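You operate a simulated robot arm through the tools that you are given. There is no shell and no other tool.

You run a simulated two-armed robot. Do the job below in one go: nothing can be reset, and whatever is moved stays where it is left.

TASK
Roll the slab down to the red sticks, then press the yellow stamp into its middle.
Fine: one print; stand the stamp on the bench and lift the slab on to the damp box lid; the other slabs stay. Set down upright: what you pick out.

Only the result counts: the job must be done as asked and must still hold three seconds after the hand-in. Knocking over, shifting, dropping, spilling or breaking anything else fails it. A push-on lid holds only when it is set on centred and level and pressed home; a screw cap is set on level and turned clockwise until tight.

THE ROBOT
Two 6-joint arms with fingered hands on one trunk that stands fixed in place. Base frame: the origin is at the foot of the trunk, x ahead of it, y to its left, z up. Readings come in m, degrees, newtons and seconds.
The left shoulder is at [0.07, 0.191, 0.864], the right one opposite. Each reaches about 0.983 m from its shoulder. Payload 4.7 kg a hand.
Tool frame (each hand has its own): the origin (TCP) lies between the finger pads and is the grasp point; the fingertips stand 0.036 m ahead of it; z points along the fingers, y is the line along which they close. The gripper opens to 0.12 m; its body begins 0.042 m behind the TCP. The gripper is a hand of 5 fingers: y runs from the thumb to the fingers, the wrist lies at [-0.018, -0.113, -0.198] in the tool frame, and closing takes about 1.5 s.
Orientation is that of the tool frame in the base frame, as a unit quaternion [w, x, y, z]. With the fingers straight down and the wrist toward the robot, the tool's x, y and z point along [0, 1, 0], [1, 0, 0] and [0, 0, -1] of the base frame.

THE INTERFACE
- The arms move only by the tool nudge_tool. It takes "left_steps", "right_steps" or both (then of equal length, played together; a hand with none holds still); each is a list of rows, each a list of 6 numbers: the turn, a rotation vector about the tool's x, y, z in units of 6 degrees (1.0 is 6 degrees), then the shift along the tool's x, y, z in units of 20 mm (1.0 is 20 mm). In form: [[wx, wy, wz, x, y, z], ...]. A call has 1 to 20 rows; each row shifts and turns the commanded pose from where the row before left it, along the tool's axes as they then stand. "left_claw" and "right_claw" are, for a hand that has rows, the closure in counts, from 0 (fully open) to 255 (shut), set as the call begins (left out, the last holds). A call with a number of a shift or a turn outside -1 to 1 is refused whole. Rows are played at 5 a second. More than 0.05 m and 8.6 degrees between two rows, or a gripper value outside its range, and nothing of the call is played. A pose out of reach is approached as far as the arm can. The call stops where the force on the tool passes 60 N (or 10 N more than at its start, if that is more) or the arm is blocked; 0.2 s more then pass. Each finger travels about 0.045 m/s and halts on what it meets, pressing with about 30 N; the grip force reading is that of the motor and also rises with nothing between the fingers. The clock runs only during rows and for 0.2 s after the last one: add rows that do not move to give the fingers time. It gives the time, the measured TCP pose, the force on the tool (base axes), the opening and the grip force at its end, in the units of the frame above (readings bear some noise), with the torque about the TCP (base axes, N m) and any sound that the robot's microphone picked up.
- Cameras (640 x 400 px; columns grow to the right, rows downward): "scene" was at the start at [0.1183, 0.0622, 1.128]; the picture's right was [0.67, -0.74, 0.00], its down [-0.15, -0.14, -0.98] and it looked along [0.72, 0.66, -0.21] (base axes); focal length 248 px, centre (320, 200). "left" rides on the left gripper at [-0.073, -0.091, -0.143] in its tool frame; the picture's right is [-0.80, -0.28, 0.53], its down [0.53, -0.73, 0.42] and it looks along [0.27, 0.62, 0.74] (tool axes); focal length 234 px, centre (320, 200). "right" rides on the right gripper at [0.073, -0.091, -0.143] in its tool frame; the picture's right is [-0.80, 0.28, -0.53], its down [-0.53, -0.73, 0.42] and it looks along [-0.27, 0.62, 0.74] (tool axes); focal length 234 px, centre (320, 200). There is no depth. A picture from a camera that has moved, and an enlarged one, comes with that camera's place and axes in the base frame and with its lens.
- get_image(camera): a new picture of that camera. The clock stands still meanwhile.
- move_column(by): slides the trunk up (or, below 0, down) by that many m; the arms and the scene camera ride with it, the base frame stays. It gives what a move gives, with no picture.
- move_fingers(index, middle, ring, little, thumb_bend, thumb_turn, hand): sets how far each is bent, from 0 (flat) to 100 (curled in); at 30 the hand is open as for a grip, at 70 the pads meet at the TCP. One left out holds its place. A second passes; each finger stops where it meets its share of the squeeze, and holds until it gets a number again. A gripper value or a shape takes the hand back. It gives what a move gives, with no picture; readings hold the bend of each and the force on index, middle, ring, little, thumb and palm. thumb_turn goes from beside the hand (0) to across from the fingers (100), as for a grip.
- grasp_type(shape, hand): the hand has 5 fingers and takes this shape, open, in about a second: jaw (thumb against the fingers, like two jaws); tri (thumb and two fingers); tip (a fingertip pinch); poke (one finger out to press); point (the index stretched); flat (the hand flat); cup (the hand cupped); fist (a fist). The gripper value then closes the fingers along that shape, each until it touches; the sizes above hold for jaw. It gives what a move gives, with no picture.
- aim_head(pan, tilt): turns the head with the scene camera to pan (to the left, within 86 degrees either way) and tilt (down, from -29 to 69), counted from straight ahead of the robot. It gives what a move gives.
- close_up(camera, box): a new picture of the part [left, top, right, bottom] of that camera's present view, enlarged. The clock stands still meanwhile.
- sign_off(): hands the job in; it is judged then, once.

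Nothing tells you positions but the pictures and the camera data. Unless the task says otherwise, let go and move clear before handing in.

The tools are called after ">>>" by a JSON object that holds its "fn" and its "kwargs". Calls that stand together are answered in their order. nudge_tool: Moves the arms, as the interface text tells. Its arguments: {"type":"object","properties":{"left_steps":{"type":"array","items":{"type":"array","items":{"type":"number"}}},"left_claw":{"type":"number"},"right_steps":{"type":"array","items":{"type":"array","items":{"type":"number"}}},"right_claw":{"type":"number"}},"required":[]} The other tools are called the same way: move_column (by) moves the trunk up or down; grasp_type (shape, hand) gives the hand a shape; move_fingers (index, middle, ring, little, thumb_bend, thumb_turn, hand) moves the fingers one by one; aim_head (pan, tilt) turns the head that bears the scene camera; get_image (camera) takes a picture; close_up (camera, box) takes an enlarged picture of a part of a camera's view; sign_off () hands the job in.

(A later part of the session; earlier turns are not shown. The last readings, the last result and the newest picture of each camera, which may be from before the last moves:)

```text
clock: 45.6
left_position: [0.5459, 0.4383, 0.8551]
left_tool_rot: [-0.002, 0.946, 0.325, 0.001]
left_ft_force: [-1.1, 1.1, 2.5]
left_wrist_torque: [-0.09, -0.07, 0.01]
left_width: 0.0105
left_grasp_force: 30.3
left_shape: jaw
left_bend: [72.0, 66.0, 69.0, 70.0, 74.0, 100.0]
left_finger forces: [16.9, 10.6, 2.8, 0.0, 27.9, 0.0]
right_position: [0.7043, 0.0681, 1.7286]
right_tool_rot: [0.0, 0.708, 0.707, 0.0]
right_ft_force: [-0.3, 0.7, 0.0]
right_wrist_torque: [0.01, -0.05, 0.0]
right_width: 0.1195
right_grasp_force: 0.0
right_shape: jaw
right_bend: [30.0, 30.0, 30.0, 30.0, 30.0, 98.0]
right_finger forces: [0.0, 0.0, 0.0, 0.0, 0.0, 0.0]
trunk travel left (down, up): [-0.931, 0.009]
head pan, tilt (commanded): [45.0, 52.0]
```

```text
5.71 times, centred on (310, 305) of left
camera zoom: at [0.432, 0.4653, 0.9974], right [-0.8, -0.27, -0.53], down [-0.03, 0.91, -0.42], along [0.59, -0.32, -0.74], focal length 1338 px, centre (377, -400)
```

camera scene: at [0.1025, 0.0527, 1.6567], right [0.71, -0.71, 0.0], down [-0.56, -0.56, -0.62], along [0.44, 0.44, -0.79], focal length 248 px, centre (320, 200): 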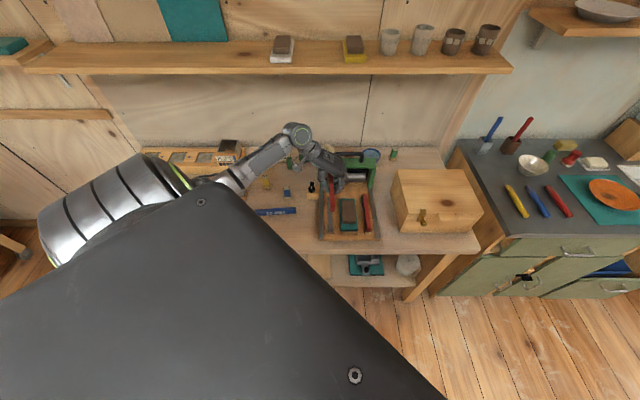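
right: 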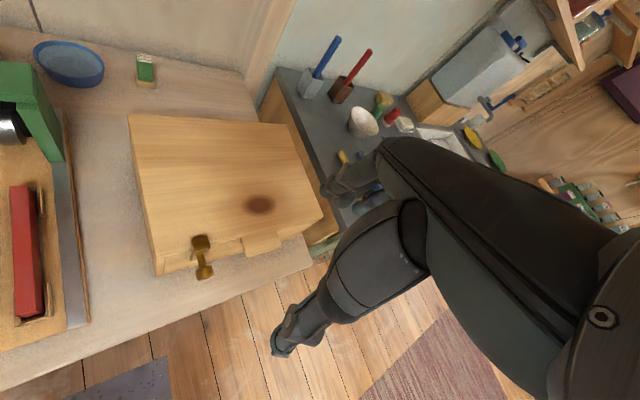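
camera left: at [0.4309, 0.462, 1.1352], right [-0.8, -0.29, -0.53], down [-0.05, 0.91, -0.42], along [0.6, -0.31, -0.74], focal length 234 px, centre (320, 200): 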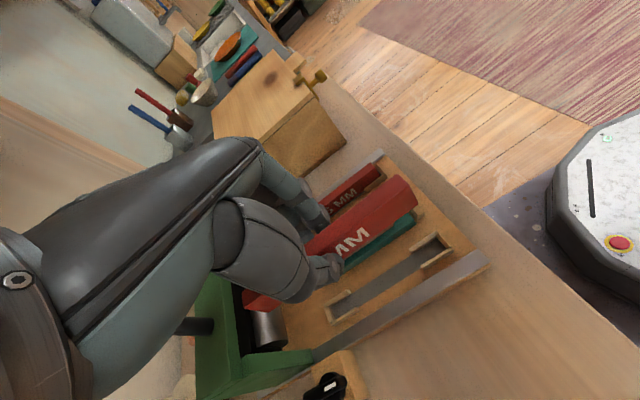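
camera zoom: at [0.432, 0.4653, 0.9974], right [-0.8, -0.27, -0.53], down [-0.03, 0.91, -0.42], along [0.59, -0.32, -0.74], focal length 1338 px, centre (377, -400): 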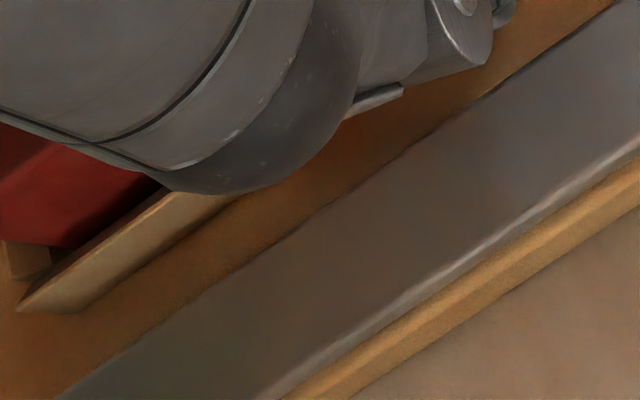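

The stick is practically seated (2 mm to go), but a finger nudged the teal bat a few mm to the right. I'll release with the thumb only so the fingers don't push further.

>>> {"fn": "move_fingers", "kwargs": {"hand": "left", "thumb_bend": 50}}

>>> {"fn": "close_up", "kwargs": {"camera": "scene", "box": [324, 182, 356, 242]}}

>>> {"fn": "close_up", "kwargs": {"camera": "left", "box": [230, 150, 490, 350]}}

```text
clock: 46.6
left_position: [0.5479, 0.436, 0.858]
left_tool_rot: [-0.001, 0.946, 0.324, 0.001]
left_ft_force: [12.0, -18.9, 5.9]
left_wrist_torque: [-0.58, -0.36, 0.2]
left_width: 0.0162
left_grasp_force: 17.4
left_shape: fingers
left_bend: [72.0, 72.0, 71.0, 70.0, 58.0, 100.0]
left_finger forces: [13.1, 2.5, 0.1, 0.0, 18.6, 0.0]
right_position: [0.7067, 0.064, 1.7269]
right_tool_rot: [-0.002, 0.707, 0.708, 0.0]
right_ft_force: [-0.2, -0.4, -1.0]
right_wrist_torque: [0.03, -0.01, 0.0]
right_width: 0.1196
right_grasp_force: 0.1
right_shape: jaw
right_bend: [30.0, 30.0, 30.0, 30.0, 30.0, 98.0]
right_finger forces: [0.1, 0.1, 0.1, 0.0, 0.0, 0.0]
trunk travel left (down, up): [-0.931, 0.009]
head pan, tilt (commanded): [45.0, 52.0]
```

```text
6.67 times, centred on (340, 212) of scene
camera zoom: at [0.1045, 0.0481, 1.6568], right [0.71, -0.71, 0.0], down [-0.56, -0.56, -0.62], along [0.43, 0.44, -0.79], focal length 1652 px, centre (187, 120)
```

zoom: 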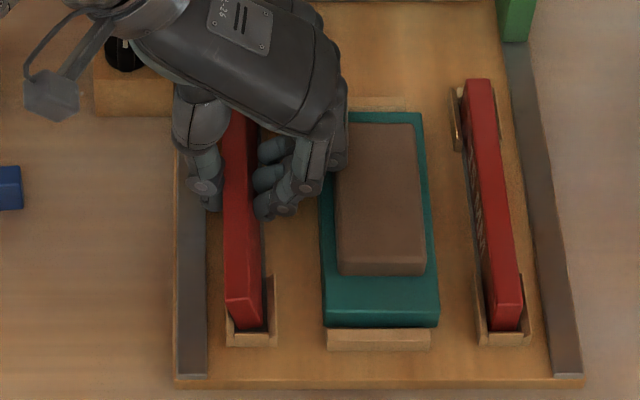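

```text
2.00 times, centred on (360, 250) of left
camera zoom: at [0.4337, 0.4623, 0.9987], right [-0.8, -0.27, -0.53], down [-0.03, 0.91, -0.42], along [0.59, -0.32, -0.74], focal length 468 px, centre (240, 100)
```

zoom: 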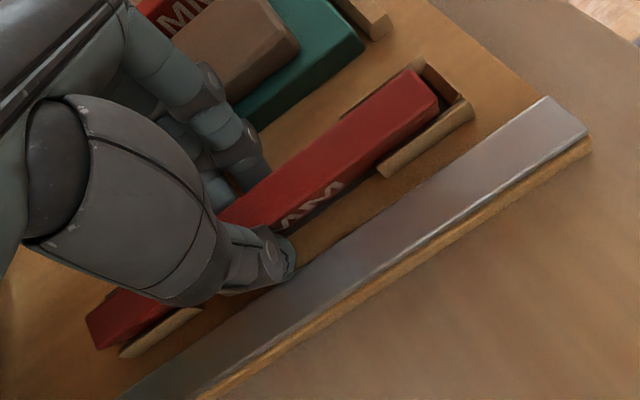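

The thumb is now pushing on the left rail. I'll relax the thumb and ease the fingers slightly so nothing is loaded, then look.

>>> {"fn": "move_fingers", "kwargs": {"hand": "left", "thumb_bend": 61, "index": 70, "middle": 69, "ring": 69}}

>>> {"fn": "close_up", "kwargs": {"camera": "scene", "box": [324, 182, 356, 242]}}

>>> {"fn": "close_up", "kwargs": {"camera": "left", "box": [230, 150, 490, 350]}}

```text
clock: 47.6
left_position: [0.5455, 0.4379, 0.8547]
left_tool_rot: [-0.002, 0.946, 0.324, 0.001]
left_ft_force: [4.7, -3.0, 3.8]
left_wrist_torque: [-0.08, -0.17, 0.02]
left_width: 0.0201
left_grasp_force: 3.0
left_shape: fingers
left_bend: [67.0, 68.0, 69.0, 70.0, 62.0, 100.0]
left_finger forces: [3.9, 1.2, 0.0, 0.1, 1.1, 0.1]
right_position: [0.7045, 0.069, 1.7265]
right_tool_rot: [0.0, 0.707, 0.707, 0.0]
right_ft_force: [-0.6, -0.2, 0.2]
right_wrist_torque: [0.02, 0.0, 0.0]
right_width: 0.1194
right_grasp_force: 0.1
right_shape: jaw
right_bend: [30.0, 30.0, 30.0, 30.0, 30.0, 98.0]
right_finger forces: [0.0, 0.0, 0.0, 0.0, 0.1, 0.0]
trunk travel left (down, up): [-0.931, 0.009]
head pan, tilt (commanded): [45.0, 52.0]
```

```text
6.67 times, centred on (340, 212) of scene
camera zoom: at [0.1027, 0.052, 1.6567], right [0.71, -0.71, 0.0], down [-0.56, -0.56, -0.62], along [0.44, 0.44, -0.79], focal length 1652 px, centre (187, 120)
```

zoom: 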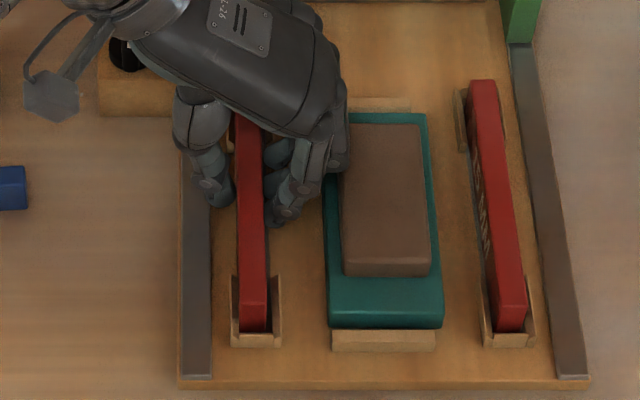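

```text
2.00 times, centred on (360, 250) of left
camera zoom: at [0.432, 0.4652, 0.9973], right [-0.81, -0.27, -0.53], down [-0.03, 0.91, -0.42], along [0.59, -0.32, -0.74], focal length 468 px, centre (240, 100)
```

zoom: 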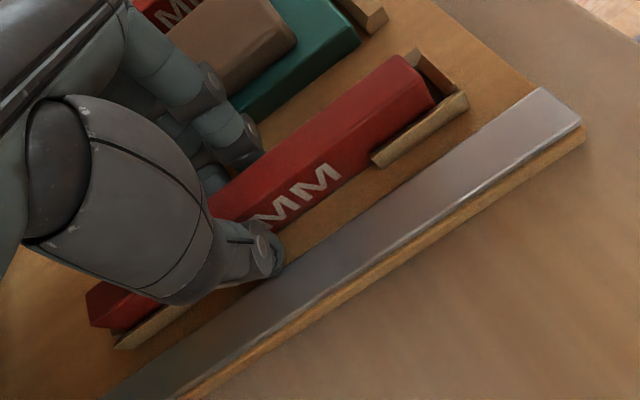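

The stick now stands in the holder. Lifting the hand straight up slowly.

>>> {"fn": "nudge_tool", "kwargs": {"left_steps": [[0, 0, 0, 0, 0, -0.3], [0, 0, 0, 0, 0, -0.3], [0, 0, 0, 0, 0, -0.5], [0, 0, 0, 0, 0, -1], [0, 0, 0, 0, 0, -1], [0, 0, 0, 0, 0, 0]]}}

>>> {"fn": "close_up", "kwargs": {"camera": "scene", "box": [324, 182, 356, 242]}}

>>> {"fn": "close_up", "kwargs": {"camera": "left", "box": [230, 150, 490, 350]}}

```text
clock: 49.0
left_position: [0.547, 0.4375, 0.918]
left_tool_rot: [-0.001, 0.946, 0.325, 0.001]
left_ft_force: [-0.1, -1.1, 0.3]
left_wrist_torque: [0.0, -0.02, 0.02]
left_width: 0.0196
left_grasp_force: 0.6
left_shape: fingers
left_bend: [69.0, 69.0, 69.0, 70.0, 60.0, 100.0]
left_finger forces: [0.4, 0.1, 0.0, 0.0, 0.6, 0.0]
right_position: [0.7051, 0.0682, 1.7272]
right_tool_rot: [0.001, 0.707, 0.707, 0.001]
right_ft_force: [-0.3, -0.4, 0.0]
right_wrist_torque: [0.03, 0.01, -0.01]
right_width: 0.1198
right_grasp_force: 0.1
right_shape: jaw
right_bend: [30.0, 30.0, 30.0, 30.0, 30.0, 98.0]
right_finger forces: [0.1, 0.0, 0.0, 0.1, 0.0, 0.0]
trunk travel left (down, up): [-0.931, 0.009]
head pan, tilt (commanded): [45.0, 52.0]
```

```text
6.67 times, centred on (340, 212) of scene
camera zoom: at [0.1029, 0.0526, 1.6566], right [0.71, -0.71, 0.0], down [-0.56, -0.56, -0.62], along [0.44, 0.44, -0.79], focal length 1652 px, centre (187, 120)
```

zoom: 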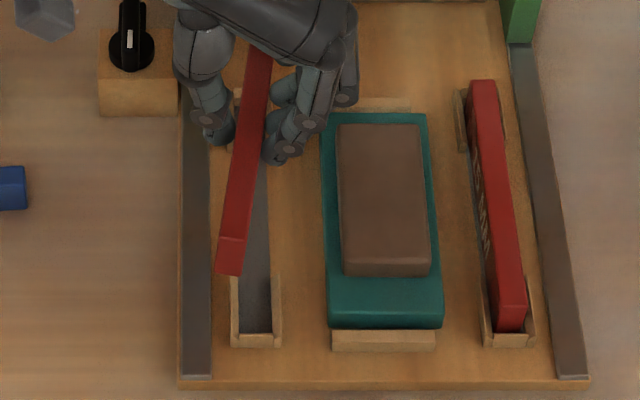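

```text
2.00 times, centred on (360, 250) of left
camera zoom: at [0.4326, 0.4642, 1.0606], right [-0.81, -0.27, -0.53], down [-0.03, 0.91, -0.42], along [0.59, -0.32, -0.74], focal length 468 px, centre (240, 100)
```

zoom: 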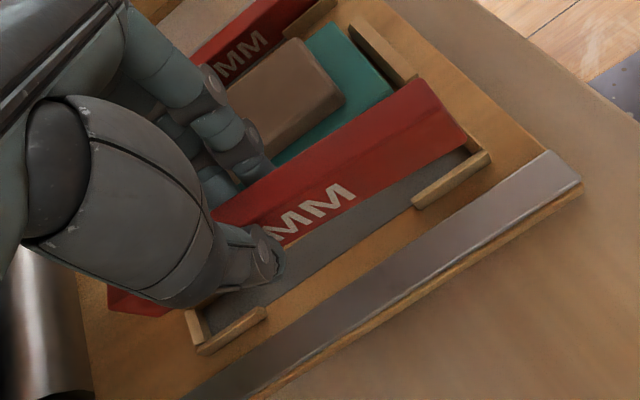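

The stick came up with the hand, loosely held. I'll re-grip at once before it slips.

>>> {"fn": "nudge_tool", "kwargs": {"left_steps": [[0, 0, 0, 0, 0, 0], [0, 0, 0, 0, 0, 0], [0, 0, 0, 0, 0, 0], [0, 0, 0, 0, 0, 0], [0, 0, 0, 0, 0, 0], [0, 0, 0, 0, 0, 0]], "left_claw": 255}}

>>> {"fn": "close_up", "kwargs": {"camera": "scene", "box": [324, 182, 356, 242]}}

>>> {"fn": "close_up", "kwargs": {"camera": "left", "box": [230, 150, 490, 350]}}

```text
clock: 50.4
left_position: [0.5463, 0.4365, 0.9171]
left_tool_rot: [-0.001, 0.946, 0.325, 0.0]
left_ft_force: [0.5, 0.6, -1.0]
left_wrist_torque: [-0.01, 0.01, 0.02]
left_width: 0.0001
left_grasp_force: 29.8
left_shape: jaw
left_bend: [68.0, 69.0, 70.0, 70.0, 66.0, 100.0]
left_finger forces: [18.6, 8.5, 3.5, 0.0, 30.7, 0.1]
right_position: [0.7047, 0.0681, 1.7286]
right_tool_rot: [0.001, 0.707, 0.707, 0.0]
right_ft_force: [0.4, 0.0, -0.1]
right_wrist_torque: [-0.01, -0.02, 0.03]
right_width: 0.1197
right_grasp_force: 0.1
right_shape: jaw
right_bend: [30.0, 30.0, 30.0, 30.0, 30.0, 98.0]
right_finger forces: [0.1, 0.0, 0.0, 0.0, 0.0, 0.0]
trunk travel left (down, up): [-0.931, 0.009]
head pan, tilt (commanded): [45.0, 52.0]
```

```text
6.67 times, centred on (340, 212) of scene
camera zoom: at [0.1028, 0.0527, 1.6567], right [0.71, -0.71, 0.0], down [-0.56, -0.56, -0.62], along [0.44, 0.44, -0.79], focal length 1652 px, centre (187, 120)
```

zoom: 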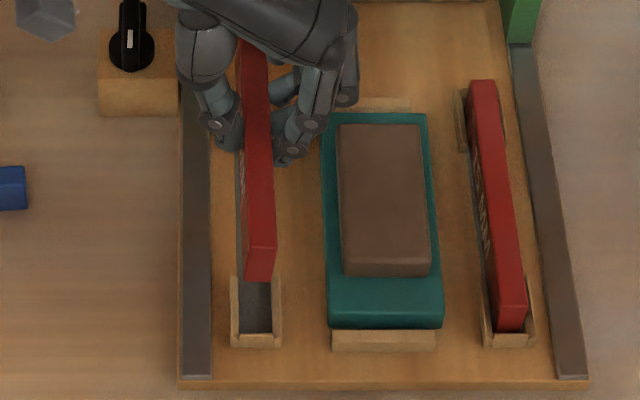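

```text
2.00 times, centred on (360, 250) of left
camera zoom: at [0.4326, 0.4642, 1.0604], right [-0.81, -0.27, -0.53], down [-0.03, 0.91, -0.42], along [0.59, -0.32, -0.74], focal length 468 px, centre (240, 100)
```

zoom: 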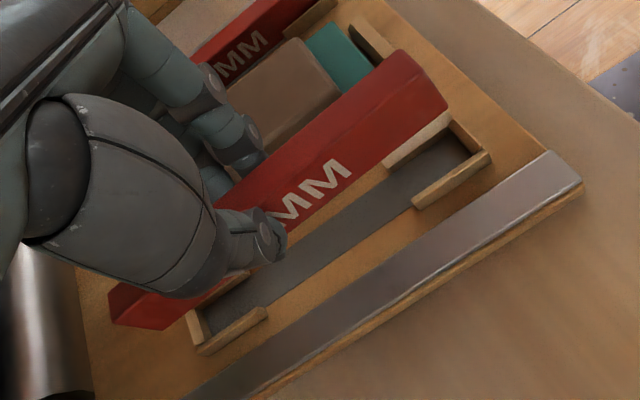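

Re-gripped firmly. I'll measure its pose again precisely.

>>> {"fn": "close_up", "kwargs": {"camera": "scene", "box": [328, 200, 344, 230]}}

>>> {"fn": "close_up", "kwargs": {"camera": "scene", "box": [328, 182, 352, 200]}}

>>> {"fn": "close_up", "kwargs": {"camera": "left", "box": [350, 150, 500, 260]}}

```text
13.33 times, centred on (336, 215) of scene
camera zoom: at [0.1028, 0.0527, 1.6567], right [0.71, -0.71, 0.0], down [-0.56, -0.56, -0.62], along [0.44, 0.44, -0.79], focal length 3305 px, centre (107, 0)
```

zoom: 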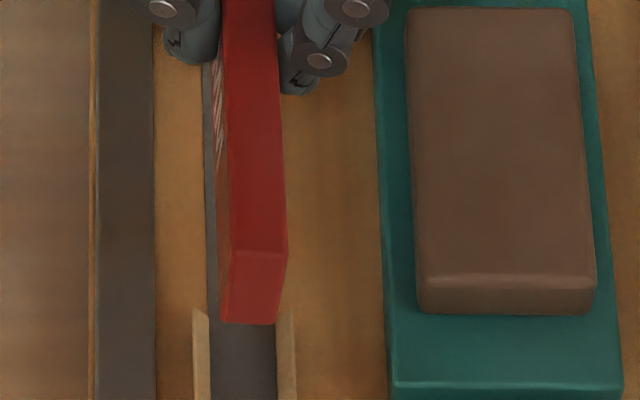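

```text
16.00 times, centred on (340, 191) of scene
camera zoom: at [0.1028, 0.0527, 1.6567], right [0.71, -0.71, 0.0], down [-0.56, -0.56, -0.62], along [0.44, 0.44, -0.79], focal length 3966 px, centre (0, 344)
```

zoom: 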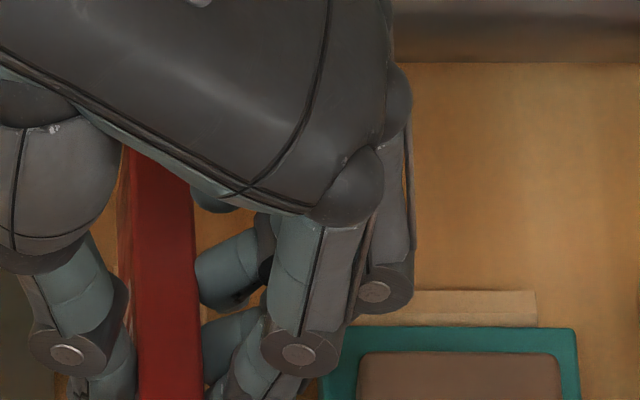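

```text
3.64 times, centred on (425, 205) of left
camera zoom: at [0.4326, 0.4642, 1.0604], right [-0.81, -0.27, -0.53], down [-0.03, 0.91, -0.42], along [0.59, -0.32, -0.74], focal length 852 px, centre (-62, 182)
```

zoom: 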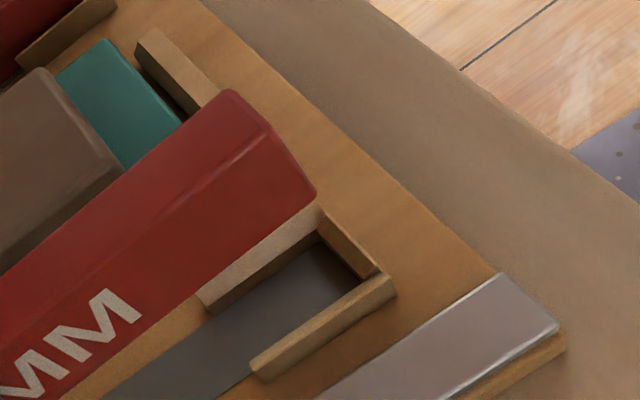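

Stick pose: level, ~3° roll, front end at a≈0.610, height unchanged. Re-aligning and lowering just into the funnel (kept above the bat this time).

>>> {"fn": "nudge_tool", "kwargs": {"left_steps": [[0, 0, 0.1, 0, 0.07, 0], [0, 0, 0, 0, 0, 0.8], [0, 0, 0, 0, 0, 0.8], [0, 0, 0, 0, 0, 0.6], [0, 0, 0, 0, 0, 0.4], [0, 0, 0, 0, 0, 0]]}}

>>> {"fn": "close_up", "kwargs": {"camera": "scene", "box": [328, 216, 342, 236]}}

>>> {"fn": "close_up", "kwargs": {"camera": "scene", "box": [324, 182, 356, 242]}}

>>> {"fn": "close_up", "kwargs": {"camera": "left", "box": [250, 260, 350, 340]}}

```text
clock: 51.8
left_position: [0.5474, 0.4353, 0.8675]
left_tool_rot: [-0.002, 0.947, 0.32, 0.0]
left_ft_force: [-0.8, -0.1, 0.1]
left_wrist_torque: [0.0, 0.02, -0.02]
left_width: 0.0001
left_grasp_force: 30.1
left_shape: jaw
left_bend: [68.0, 69.0, 70.0, 70.0, 66.0, 100.0]
left_finger forces: [18.7, 8.5, 3.5, 0.0, 30.8, 0.0]
right_position: [0.7042, 0.068, 1.7288]
right_tool_rot: [0.0, 0.707, 0.707, 0.0]
right_ft_force: [0.0, 0.5, -0.1]
right_wrist_torque: [-0.03, -0.03, 0.01]
right_width: 0.1198
right_grasp_force: 0.0
right_shape: jaw
right_bend: [30.0, 30.0, 30.0, 30.0, 30.0, 98.0]
right_finger forces: [0.0, 0.0, 0.0, 0.1, 0.0, 0.1]
trunk travel left (down, up): [-0.931, 0.009]
head pan, tilt (commanded): [45.0, 52.0]
```

```text
16.00 times, centred on (335, 226) of scene
camera zoom: at [0.1027, 0.0527, 1.6567], right [0.71, -0.71, 0.0], down [-0.56, -0.56, -0.62], along [0.44, 0.44, -0.79], focal length 3966 px, centre (80, -216)
```

zoom: 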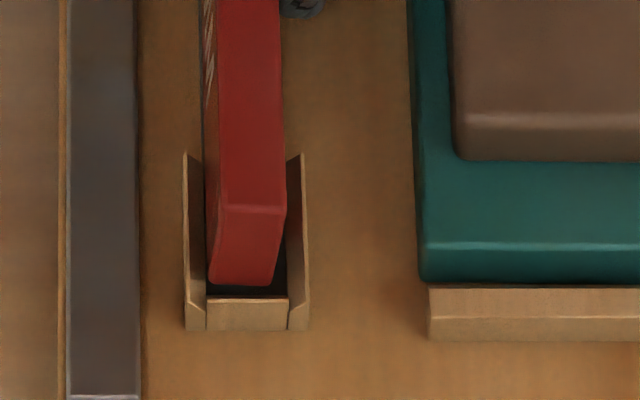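

```text
6.67 times, centred on (340, 212) of scene
camera zoom: at [0.1027, 0.0527, 1.6567], right [0.71, -0.71, 0.0], down [-0.56, -0.56, -0.62], along [0.44, 0.44, -0.79], focal length 1652 px, centre (187, 120)
```

zoom: 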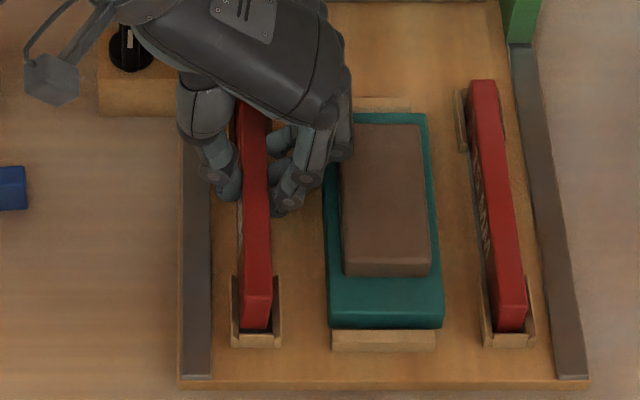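

```text
5.00 times, centred on (300, 300) of left
camera zoom: at [0.4333, 0.4653, 1.009], right [-0.81, -0.26, -0.53], down [-0.02, 0.91, -0.42], along [0.59, -0.33, -0.74], focal length 1171 px, centre (420, -300)
```

zoom: 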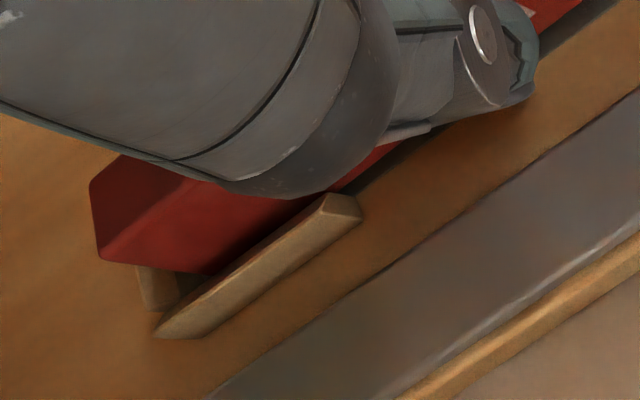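

>>> {"fn": "close_up", "kwargs": {"camera": "scene", "box": [328, 190, 352, 208]}}

>>> {"fn": "close_up", "kwargs": {"camera": "left", "box": [340, 160, 490, 260]}}

```text
16.00 times, centred on (340, 199) of scene
camera zoom: at [0.1027, 0.0527, 1.6567], right [0.71, -0.71, 0.0], down [-0.56, -0.56, -0.62], along [0.44, 0.44, -0.79], focal length 3966 px, centre (0, 216)
```

zoom: 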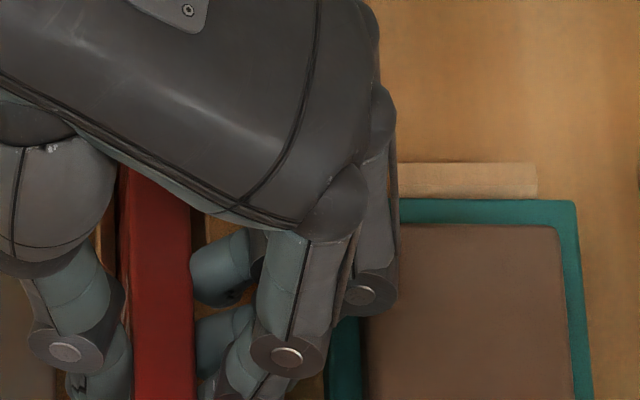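

```text
4.00 times, centred on (415, 210) of left
camera zoom: at [0.4333, 0.4653, 1.009], right [-0.81, -0.26, -0.53], down [-0.02, 0.91, -0.42], along [0.59, -0.33, -0.74], focal length 937 px, centre (-60, 160)
```

zoom: 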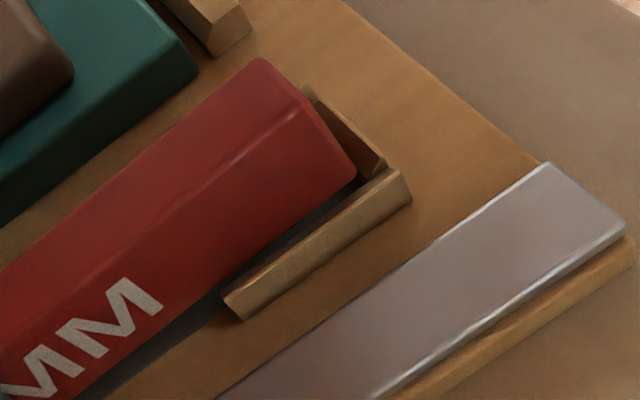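

>>> {"fn": "nudge_tool", "kwargs": {"left_steps": [[0, 0, 0, 0, 0.06, 0], [0, 0, 0, 0, 0, 0.15], [0, 0, 0, 0, 0, 0.1], [0, 0, 0, 0, 0, 0]]}}

>>> {"fn": "close_up", "kwargs": {"camera": "scene", "box": [328, 216, 342, 236]}}

>>> {"fn": "close_up", "kwargs": {"camera": "left", "box": [230, 150, 490, 350]}}

```text
clock: 52.8
left_position: [0.5485, 0.4343, 0.861]
left_tool_rot: [-0.002, 0.948, 0.32, 0.001]
left_ft_force: [-0.6, -0.7, 1.8]
left_wrist_torque: [0.08, -0.1, 0.0]
left_width: 0.0002
left_grasp_force: 29.7
left_shape: jaw
left_bend: [68.0, 69.0, 70.0, 70.0, 66.0, 100.0]
left_finger forces: [18.4, 9.3, 3.8, 0.0, 31.6, 0.0]
right_position: [0.705, 0.0687, 1.7279]
right_tool_rot: [0.0, 0.708, 0.707, 0.0]
right_ft_force: [0.2, -0.3, 0.5]
right_wrist_torque: [0.02, 0.03, -0.02]
right_width: 0.1198
right_grasp_force: 0.1
right_shape: jaw
right_bend: [30.0, 30.0, 30.0, 30.0, 30.0, 98.0]
right_finger forces: [0.0, 0.0, 0.0, 0.0, 0.0, 0.0]
trunk travel left (down, up): [-0.931, 0.009]
head pan, tilt (commanded): [45.0, 52.0]
```

```text
16.00 times, centred on (335, 226) of scene
camera zoom: at [0.1023, 0.0523, 1.6567], right [0.71, -0.71, 0.0], down [-0.56, -0.56, -0.62], along [0.44, 0.44, -0.79], focal length 3966 px, centre (80, -216)
```

zoom: 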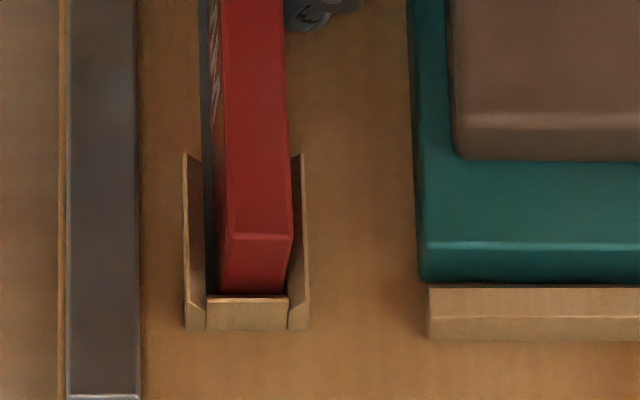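

```text
2.00 times, centred on (360, 250) of left
camera zoom: at [0.4339, 0.4639, 1.0037], right [-0.81, -0.26, -0.53], down [-0.02, 0.91, -0.42], along [0.59, -0.33, -0.74], focal length 468 px, centre (240, 100)
```

zoom: 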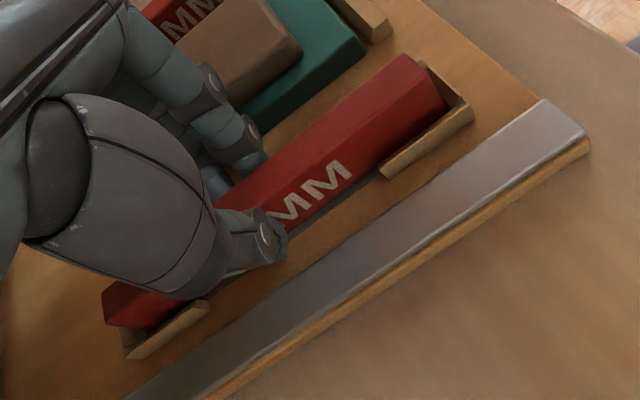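

The stick's ends are inside both funnels. Releasing with thumb and fingers together, slightly.

>>> {"fn": "move_fingers", "kwargs": {"hand": "left", "thumb_bend": 56, "index": 62, "middle": 62, "ring": 62, "little": 62}}

>>> {"fn": "close_up", "kwargs": {"camera": "scene", "box": [324, 182, 356, 242]}}

>>> {"fn": "close_up", "kwargs": {"camera": "left", "box": [230, 150, 490, 350]}}

```text
clock: 53.8
left_position: [0.5486, 0.4348, 0.8608]
left_tool_rot: [-0.002, 0.948, 0.32, 0.001]
left_ft_force: [-1.5, 1.2, 1.1]
left_wrist_torque: [0.01, 0.02, 0.03]
left_width: 0.0358
left_grasp_force: 1.3
left_shape: fingers
left_bend: [62.0, 63.0, 62.0, 62.0, 56.0, 100.0]
left_finger forces: [0.0, 1.6, 0.1, 0.0, 0.1, 0.1]
right_position: [0.705, 0.0685, 1.7283]
right_tool_rot: [0.0, 0.707, 0.707, 0.0]
right_ft_force: [0.7, -0.2, -0.1]
right_wrist_torque: [0.02, -0.06, 0.02]
right_width: 0.1198
right_grasp_force: 0.1
right_shape: jaw
right_bend: [30.0, 30.0, 30.0, 30.0, 30.0, 98.0]
right_finger forces: [0.1, 0.0, 0.0, 0.1, 0.0, 0.0]
trunk travel left (down, up): [-0.931, 0.009]
head pan, tilt (commanded): [45.0, 52.0]
```

```text
6.67 times, centred on (340, 212) of scene
camera zoom: at [0.1023, 0.0528, 1.6567], right [0.71, -0.71, 0.0], down [-0.56, -0.56, -0.62], along [0.44, 0.43, -0.79], focal length 1652 px, centre (187, 120)
```

zoom: 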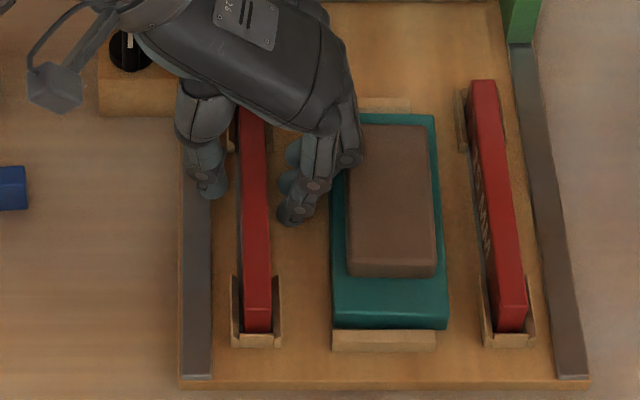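

```text
2.00 times, centred on (360, 250) of left
camera zoom: at [0.4338, 0.4642, 1.0035], right [-0.81, -0.26, -0.53], down [-0.02, 0.91, -0.42], along [0.59, -0.33, -0.74], focal length 468 px, centre (240, 100)
```

zoom: 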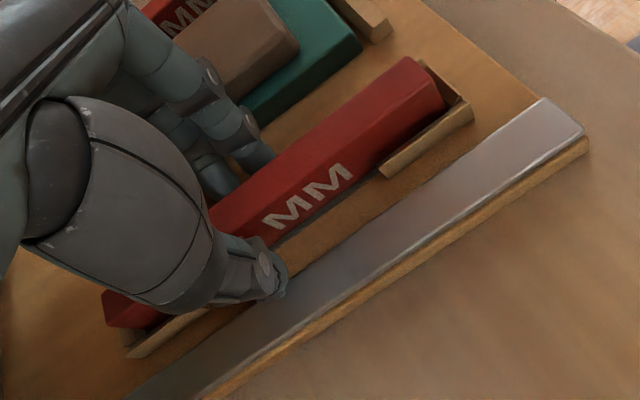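

Stick is released and standing in the holder. Lifting the hand away.

>>> {"fn": "nudge_tool", "kwargs": {"left_steps": [[0, 0, 0, 0, 0, -0.3], [0, 0, 0, 0, 0, -0.3], [0, 0, 0, 0, 0, -0.5], [0, 0, 0, 0, 0, 0]]}}

>>> {"fn": "close_up", "kwargs": {"camera": "scene", "box": [324, 182, 356, 242]}}

>>> {"fn": "close_up", "kwargs": {"camera": "left", "box": [230, 150, 490, 350]}}

```text
clock: 54.8
left_position: [0.5474, 0.4351, 0.8835]
left_tool_rot: [-0.001, 0.947, 0.32, 0.001]
left_ft_force: [0.0, 0.0, -0.2]
left_wrist_torque: [0.03, -0.01, -0.02]
left_width: 0.036
left_grasp_force: 0.0
left_shape: fingers
left_bend: [62.0, 62.0, 62.0, 62.0, 56.0, 100.0]
left_finger forces: [0.0, 0.0, 0.0, 0.1, 0.0, 0.0]
right_position: [0.7047, 0.0672, 1.7281]
right_tool_rot: [0.0, 0.707, 0.707, 0.0]
right_ft_force: [0.1, -0.1, 1.0]
right_wrist_torque: [0.01, 0.02, 0.0]
right_width: 0.1197
right_grasp_force: 0.0
right_shape: jaw
right_bend: [30.0, 30.0, 30.0, 30.0, 30.0, 98.0]
right_finger forces: [0.0, 0.0, 0.1, 0.0, 0.1, 0.1]
trunk travel left (down, up): [-0.931, 0.009]
head pan, tilt (commanded): [45.0, 52.0]
```

```text
6.67 times, centred on (340, 212) of scene
camera zoom: at [0.1027, 0.0526, 1.6567], right [0.71, -0.71, 0.0], down [-0.56, -0.56, -0.62], along [0.44, 0.44, -0.79], focal length 1652 px, centre (187, 120)
```

zoom: 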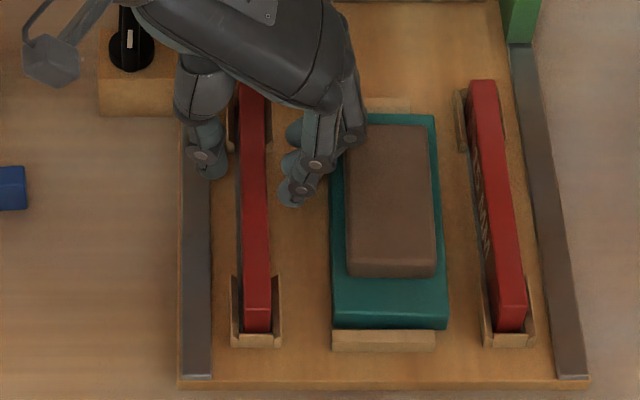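

```text
2.00 times, centred on (360, 250) of left
camera zoom: at [0.433, 0.4637, 1.0254], right [-0.81, -0.26, -0.53], down [-0.02, 0.91, -0.42], along [0.59, -0.33, -0.74], focal length 468 px, centre (240, 100)
```

zoom: 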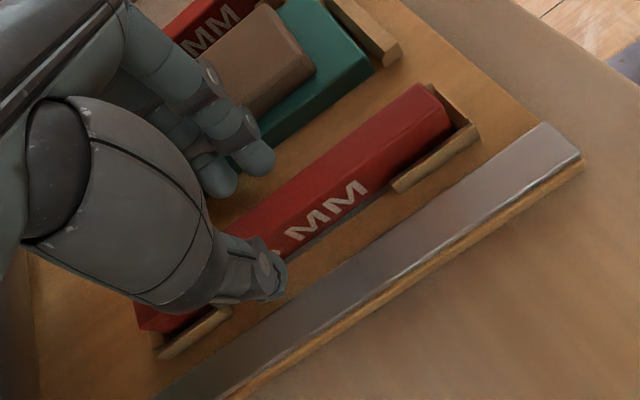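

The stick stayed in its holder this time. I'll lift well clear and inspect the seating.

>>> {"fn": "nudge_tool", "kwargs": {"left_steps": [[0, 0, 0, 0, 0, -1], [0, 0, 0, 0, 0, -1], [0, 0, 0, 0, 0, -1], [0, 0, 0, 0, 0, -1], [0, 0, 0, 0, -1, -1], [0, 0, 0, 0, -1, -1], [0, 0, 0, 0, -1, 0], [0, 0, 0, 0, -1, 0], [0, 0, 0, 0, -1, 0]]}}

>>> {"fn": "close_up", "kwargs": {"camera": "scene", "box": [320, 172, 380, 237]}}

>>> {"fn": "close_up", "kwargs": {"camera": "scene", "box": [328, 180, 344, 236]}}

>>> {"fn": "get_image", "kwargs": {"camera": "left"}}

```text
clock: 56.8
left_position: [0.4866, 0.5155, 1.0047]
left_tool_rot: [-0.001, 0.948, 0.319, 0.001]
left_ft_force: [-0.2, -0.2, 0.1]
left_wrist_torque: [-0.03, -0.03, 0.02]
left_width: 0.0358
left_grasp_force: 0.1
left_shape: fingers
left_bend: [62.0, 62.0, 62.0, 62.0, 56.0, 100.0]
left_finger forces: [0.0, 0.0, 0.0, 0.0, 0.0, 0.1]
right_position: [0.7047, 0.0694, 1.7273]
right_tool_rot: [0.0, 0.708, 0.707, 0.001]
right_ft_force: [0.0, 0.1, 0.6]
right_wrist_torque: [0.01, -0.05, -0.02]
right_width: 0.1197
right_grasp_force: 0.1
right_shape: jaw
right_bend: [30.0, 30.0, 30.0, 30.0, 30.0, 98.0]
right_finger forces: [0.1, 0.0, 0.0, 0.0, 0.0, 0.0]
trunk travel left (down, up): [-0.931, 0.009]
head pan, tilt (commanded): [45.0, 52.0]
```

```text
6.15 times, centred on (350, 204) of scene
camera zoom: at [0.1016, 0.0534, 1.6567], right [0.71, -0.71, 0.0], down [-0.56, -0.56, -0.62], along [0.44, 0.43, -0.79], focal length 1525 px, centre (135, 172)
```

zoom: 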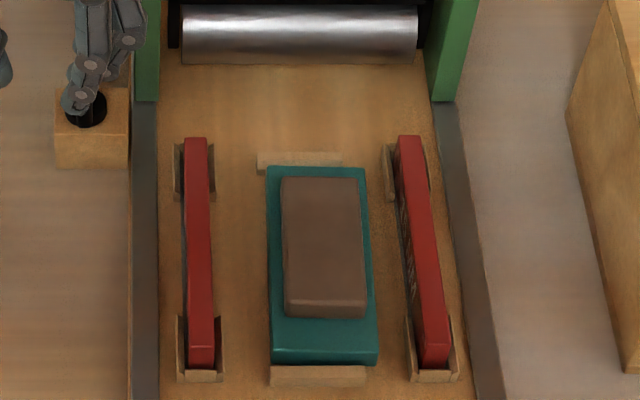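

```text
7.14 times, centred on (336, 208) of scene
camera zoom: at [0.1016, 0.0534, 1.6567], right [0.71, -0.71, 0.0], down [-0.56, -0.56, -0.62], along [0.44, 0.43, -0.79], focal length 1770 px, centre (206, 143)
```

zoom: 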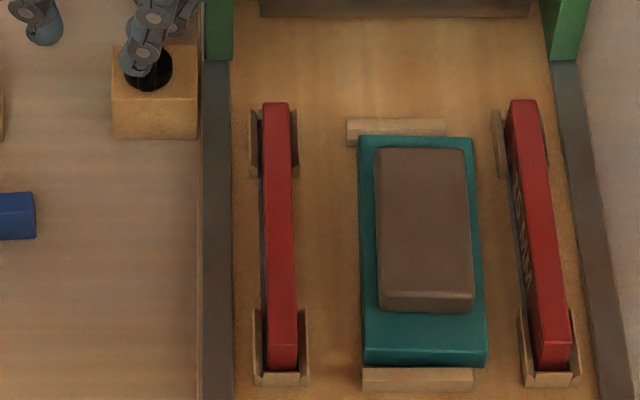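

```text
taken
camera left: at [0.3731, 0.5445, 1.1457], right [-0.81, -0.26, -0.53], down [-0.02, 0.91, -0.42], along [0.59, -0.33, -0.74], focal length 234 px, centre (320, 200)
```

left: 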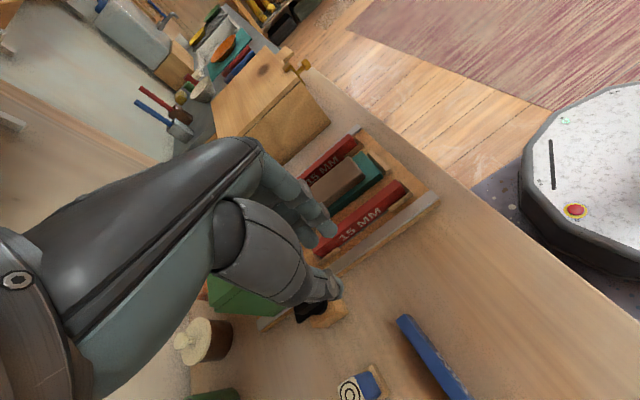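

Both red sticks are now seated; the bat was nudged ~5 mm right, which I can restore at the end. Now I'll raise the left hand, bring it near the roller handle and turn it so the fingers close across the bar.

>>> {"fn": "nudge_tool", "kwargs": {"left_steps": [[0, 0, 0, 0, 0, -1], [0, 0, 0, 0, 0, -1], [0, 0, 0, 0, 0, -1], [0, 0, 0, 0, 0, -1], [0, 0, 0, 0, 0, -1], [0, 0, 0, 0, 0, -1], [0, 0, 0, 0.89, 0.89, 0], [0, 0, 0, 0.89, 0.89, 0], [0, 0, 0, 0.89, 0.89, 0], [0, 0, 0, 0.89, 0.89, 0], [0, 0, 0, 0.89, 0.89, 0], [0, 0, 0, 0.89, 0.89, 0], [0, 0, 0, 0, 0, 0]], "left_claw": 90}}

>>> {"fn": "nudge_tool", "kwargs": {"left_steps": [[0, 0, -0.958, 0, 0, 0], [0, 0, -0.958, 0, 0, 0], [0, 0, -0.958, 0, 0, 0], [0, 0, -0.958, 0, 0, 0], [0, 0, -0.958, 0, 0, 0], [0, 0, -0.958, 0, 0, 0], [0, 0, -0.958, 0, 0, 0], [0, 0, -0.958, 0, 0, 0], [0, 0, -0.958, 0, 0, 0], [0, 0, -0.958, 0, 0, 0], [0, 0, -0.958, 0, 0, 0], [0, 0, -0.958, 0, 0, 0], [0, 0, -0.958, 0, 0, 0], [0, 0, -0.958, 0, 0, 0], [0, 0, -0.958, 0, 0, 0], [0, 0, -0.958, 0, 0, 0], [0, 0, -0.958, 0, 0, 0], [0, 0, 0, 0, 0, 0]]}}

>>> {"fn": "get_image", "kwargs": {"camera": "scene"}}

>>> {"fn": "get_image", "kwargs": {"camera": "left"}}

```text
clock: 59.6
left_position: [0.6369, 0.4953, 1.1231]
left_tool_rot: [-0.001, 0.948, 0.319, 0.0]
left_ft_force: [-0.2, 0.2, -0.4]
left_wrist_torque: [0.03, 0.0, -0.03]
left_width: 0.0775
left_grasp_force: 0.1
left_shape: jaw
left_bend: [28.0, 39.0, 36.0, 36.0, 63.0, 100.0]
left_finger forces: [0.1, 0.0, 0.0, 0.0, 0.0, 0.1]
right_position: [0.7044, 0.0682, 1.7284]
right_tool_rot: [0.0, 0.707, 0.707, 0.0]
right_ft_force: [0.4, 0.2, -0.3]
right_wrist_torque: [-0.01, 0.0, -0.01]
right_width: 0.1198
right_grasp_force: 0.1
right_shape: jaw
right_bend: [30.0, 30.0, 30.0, 30.0, 30.0, 98.0]
right_finger forces: [0.0, 0.0, 0.0, 0.1, 0.1, 0.1]
trunk travel left (down, up): [-0.931, 0.009]
head pan, tilt (commanded): [45.0, 52.0]
```

```text
clock: 63.4
left_position: [0.6369, 0.4942, 1.1232]
left_tool_rot: [0.001, 0.382, 0.924, 0.002]
left_ft_force: [0.2, -0.3, -0.2]
left_wrist_torque: [-0.01, -0.01, -0.01]
left_width: 0.0776
left_grasp_force: 0.0
left_shape: jaw
left_bend: [28.0, 39.0, 36.0, 36.0, 63.0, 100.0]
left_finger forces: [0.1, 0.0, 0.1, 0.0, 0.0, 0.0]
right_position: [0.704, 0.0678, 1.7278]
right_tool_rot: [-0.001, 0.707, 0.707, -0.001]
right_ft_force: [0.6, 0.3, -1.1]
right_wrist_torque: [-0.01, -0.02, -0.01]
right_width: 0.1199
right_grasp_force: 0.0
right_shape: jaw
right_bend: [30.0, 30.0, 30.0, 30.0, 30.0, 98.0]
right_finger forces: [0.1, 0.0, 0.0, 0.0, 0.0, 0.1]
trunk travel left (down, up): [-0.931, 0.009]
head pan, tilt (commanded): [45.0, 52.0]
```

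```text
taken
camera scene: at [0.1026, 0.0528, 1.6567], right [0.71, -0.71, 0.0], down [-0.56, -0.56, -0.62], along [0.44, 0.44, -0.79], focal length 248 px, centre (320, 200)
```

scene: 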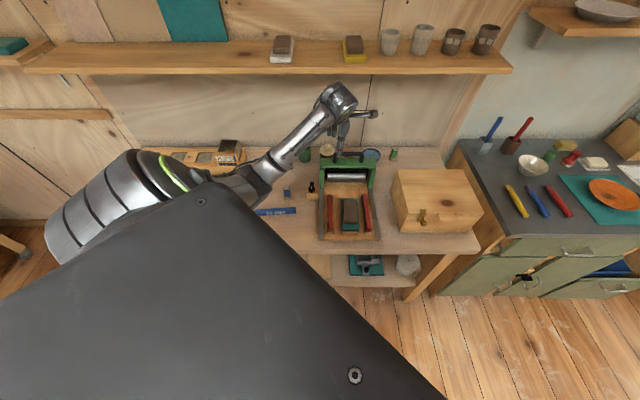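

```text
taken
camera left: at [0.6226, 0.3788, 1.2647], right [0.37, -0.76, -0.53], down [-0.89, -0.14, -0.43], along [0.25, 0.63, -0.74], focal length 234 px, centre (320, 200)
```

left: 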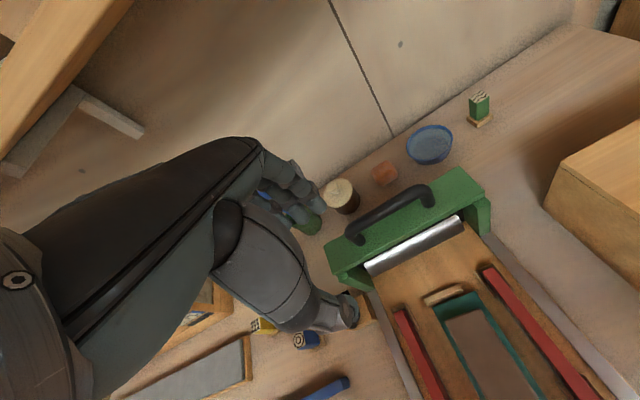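

Hand is turned and handle confirmed at a≈0.860, b≈0.15. I'll reset the hand shape to a clean open jaw first.

>>> {"fn": "grasp_type", "kwargs": {"hand": "left", "shape": "jaw"}}

>>> {"fn": "nudge_tool", "kwargs": {"left_steps": [[0, 0, 0, -1, 1, 0], [0, 0, 0, -1, 1, 0], [0, 0, 0, -0.36, 1, 0], [0, 0, 0, 0, 0, 0], [0, 0, 0, 0, 0, 0]], "left_claw": 60}}

>>> {"fn": "get_image", "kwargs": {"camera": "left"}}

>>> {"fn": "close_up", "kwargs": {"camera": "scene", "box": [300, 75, 400, 195]}}

```text
clock: 64.3
left_position: [0.6368, 0.4947, 1.1229]
left_tool_rot: [-0.001, 0.382, 0.924, 0.001]
left_ft_force: [-0.2, 0.0, 0.4]
left_wrist_torque: [0.02, 0.01, 0.01]
left_width: 0.1198
left_grasp_force: 0.0
left_shape: jaw
left_bend: [30.0, 30.0, 30.0, 30.0, 30.0, 98.0]
left_finger forces: [0.0, 0.0, 0.0, 0.0, 0.1, 0.0]
right_position: [0.7047, 0.0682, 1.7284]
right_tool_rot: [0.001, 0.707, 0.707, 0.0]
right_ft_force: [-0.4, -0.9, 0.3]
right_wrist_torque: [0.01, -0.02, 0.03]
right_width: 0.1198
right_grasp_force: 0.1
right_shape: jaw
right_bend: [30.0, 30.0, 30.0, 30.0, 30.0, 98.0]
right_finger forces: [0.0, 0.0, 0.0, 0.0, 0.0, 0.0]
trunk travel left (down, up): [-0.931, 0.009]
head pan, tilt (commanded): [45.0, 52.0]
```

```text
clock: 65.5
left_position: [0.713, 0.5031, 1.1229]
left_tool_rot: [0.0, 0.383, 0.924, 0.001]
left_ft_force: [-0.4, 0.0, 0.0]
left_wrist_torque: [0.0, 0.02, 0.01]
left_width: 0.0921
left_grasp_force: 0.1
left_shape: jaw
left_bend: [26.0, 35.0, 33.0, 33.0, 55.0, 99.0]
left_finger forces: [0.0, 0.0, 0.0, 0.1, 0.1, 0.0]
right_position: [0.7045, 0.0676, 1.728]
right_tool_rot: [0.0, 0.707, 0.707, 0.0]
right_ft_force: [0.2, -0.5, -0.5]
right_wrist_torque: [0.03, 0.01, 0.03]
right_width: 0.1197
right_grasp_force: 0.0
right_shape: jaw
right_bend: [30.0, 30.0, 30.0, 30.0, 30.0, 98.0]
right_finger forces: [0.0, 0.0, 0.1, 0.0, 0.0, 0.1]
trunk travel left (down, up): [-0.931, 0.009]
head pan, tilt (commanded): [45.0, 52.0]
```

```text
taken
camera left: at [0.699, 0.3878, 1.2644], right [0.37, -0.76, -0.53], down [-0.89, -0.14, -0.43], along [0.25, 0.63, -0.74], focal length 234 px, centre (320, 200)
```

left: 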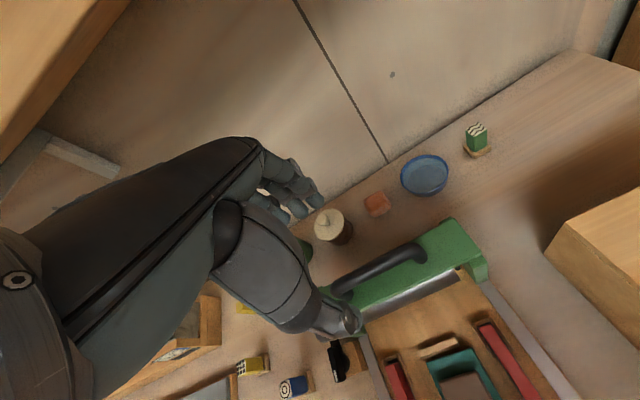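

```text
3.33 times, centred on (350, 135) of scene
camera zoom: at [0.1029, 0.0522, 1.6567], right [0.71, -0.71, 0.0], down [-0.56, -0.56, -0.62], along [0.44, 0.44, -0.79], focal length 826 px, centre (220, 417)
```

zoom: 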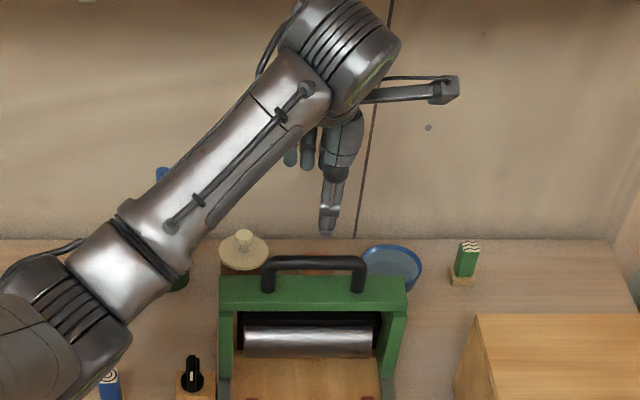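

Positioned over the bar. Opening fully and lowering around it.

>>> {"fn": "nudge_tool", "kwargs": {"left_steps": [[0, 0, 0, 0, 0, 1], [0, 0, 0, 0, 0, 1], [0, 0, 0, 0, 0, 1], [0, 0, 0, 0, 0, 1], [0, 0, 0, 0, 0, 1], [0, 0, 0, 0, 0, 0.7], [0, 0, 0, 0, 0, 0.4], [0, 0, 0, 0, 0, 0.3], [0, 0, 0, 0, 0, 0]], "left_claw": 0}}

>>> {"fn": "get_image", "kwargs": {"camera": "left"}}

>>> {"fn": "close_up", "kwargs": {"camera": "scene", "box": [300, 75, 400, 195]}}

```text
clock: 67.5
left_position: [0.7125, 0.5021, 0.9949]
left_tool_rot: [-0.001, 0.382, 0.924, 0.001]
left_ft_force: [0.3, 0.1, -0.7]
left_wrist_torque: [0.02, 0.01, 0.02]
left_width: 0.1196
left_grasp_force: 0.1
left_shape: jaw
left_bend: [30.0, 30.0, 30.0, 30.0, 30.0, 98.0]
left_finger forces: [0.0, 0.1, 0.0, 0.0, 0.0, 0.0]
right_position: [0.7054, 0.0679, 1.7275]
right_tool_rot: [0.0, 0.707, 0.707, 0.0]
right_ft_force: [0.0, 0.1, -0.2]
right_wrist_torque: [0.0, 0.0, 0.03]
right_width: 0.1197
right_grasp_force: 0.1
right_shape: jaw
right_bend: [30.0, 30.0, 30.0, 30.0, 30.0, 98.0]
right_finger forces: [0.1, 0.0, 0.0, 0.1, 0.1, 0.0]
trunk travel left (down, up): [-0.931, 0.009]
head pan, tilt (commanded): [45.0, 52.0]
```

```text
taken
camera left: at [0.6986, 0.3869, 1.1366], right [0.37, -0.76, -0.53], down [-0.89, -0.14, -0.43], along [0.25, 0.63, -0.74], focal length 234 px, centre (320, 200)
```

left: 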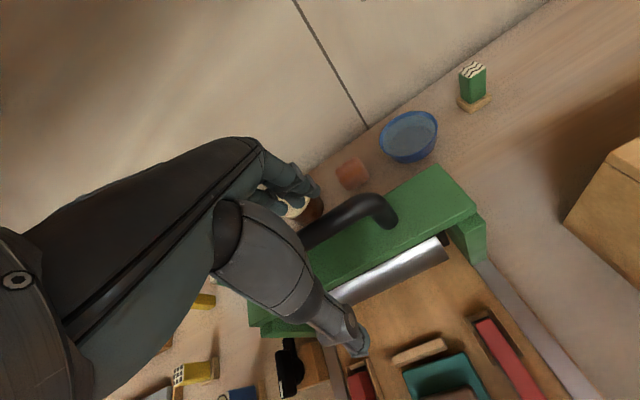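

```text
3.33 times, centred on (350, 135) of scene
camera zoom: at [0.1027, 0.0526, 1.6567], right [0.71, -0.71, 0.0], down [-0.56, -0.56, -0.62], along [0.44, 0.44, -0.79], focal length 826 px, centre (220, 417)
```

zoom: 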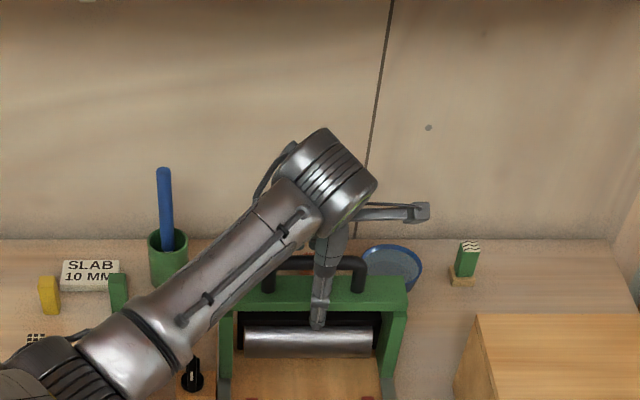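

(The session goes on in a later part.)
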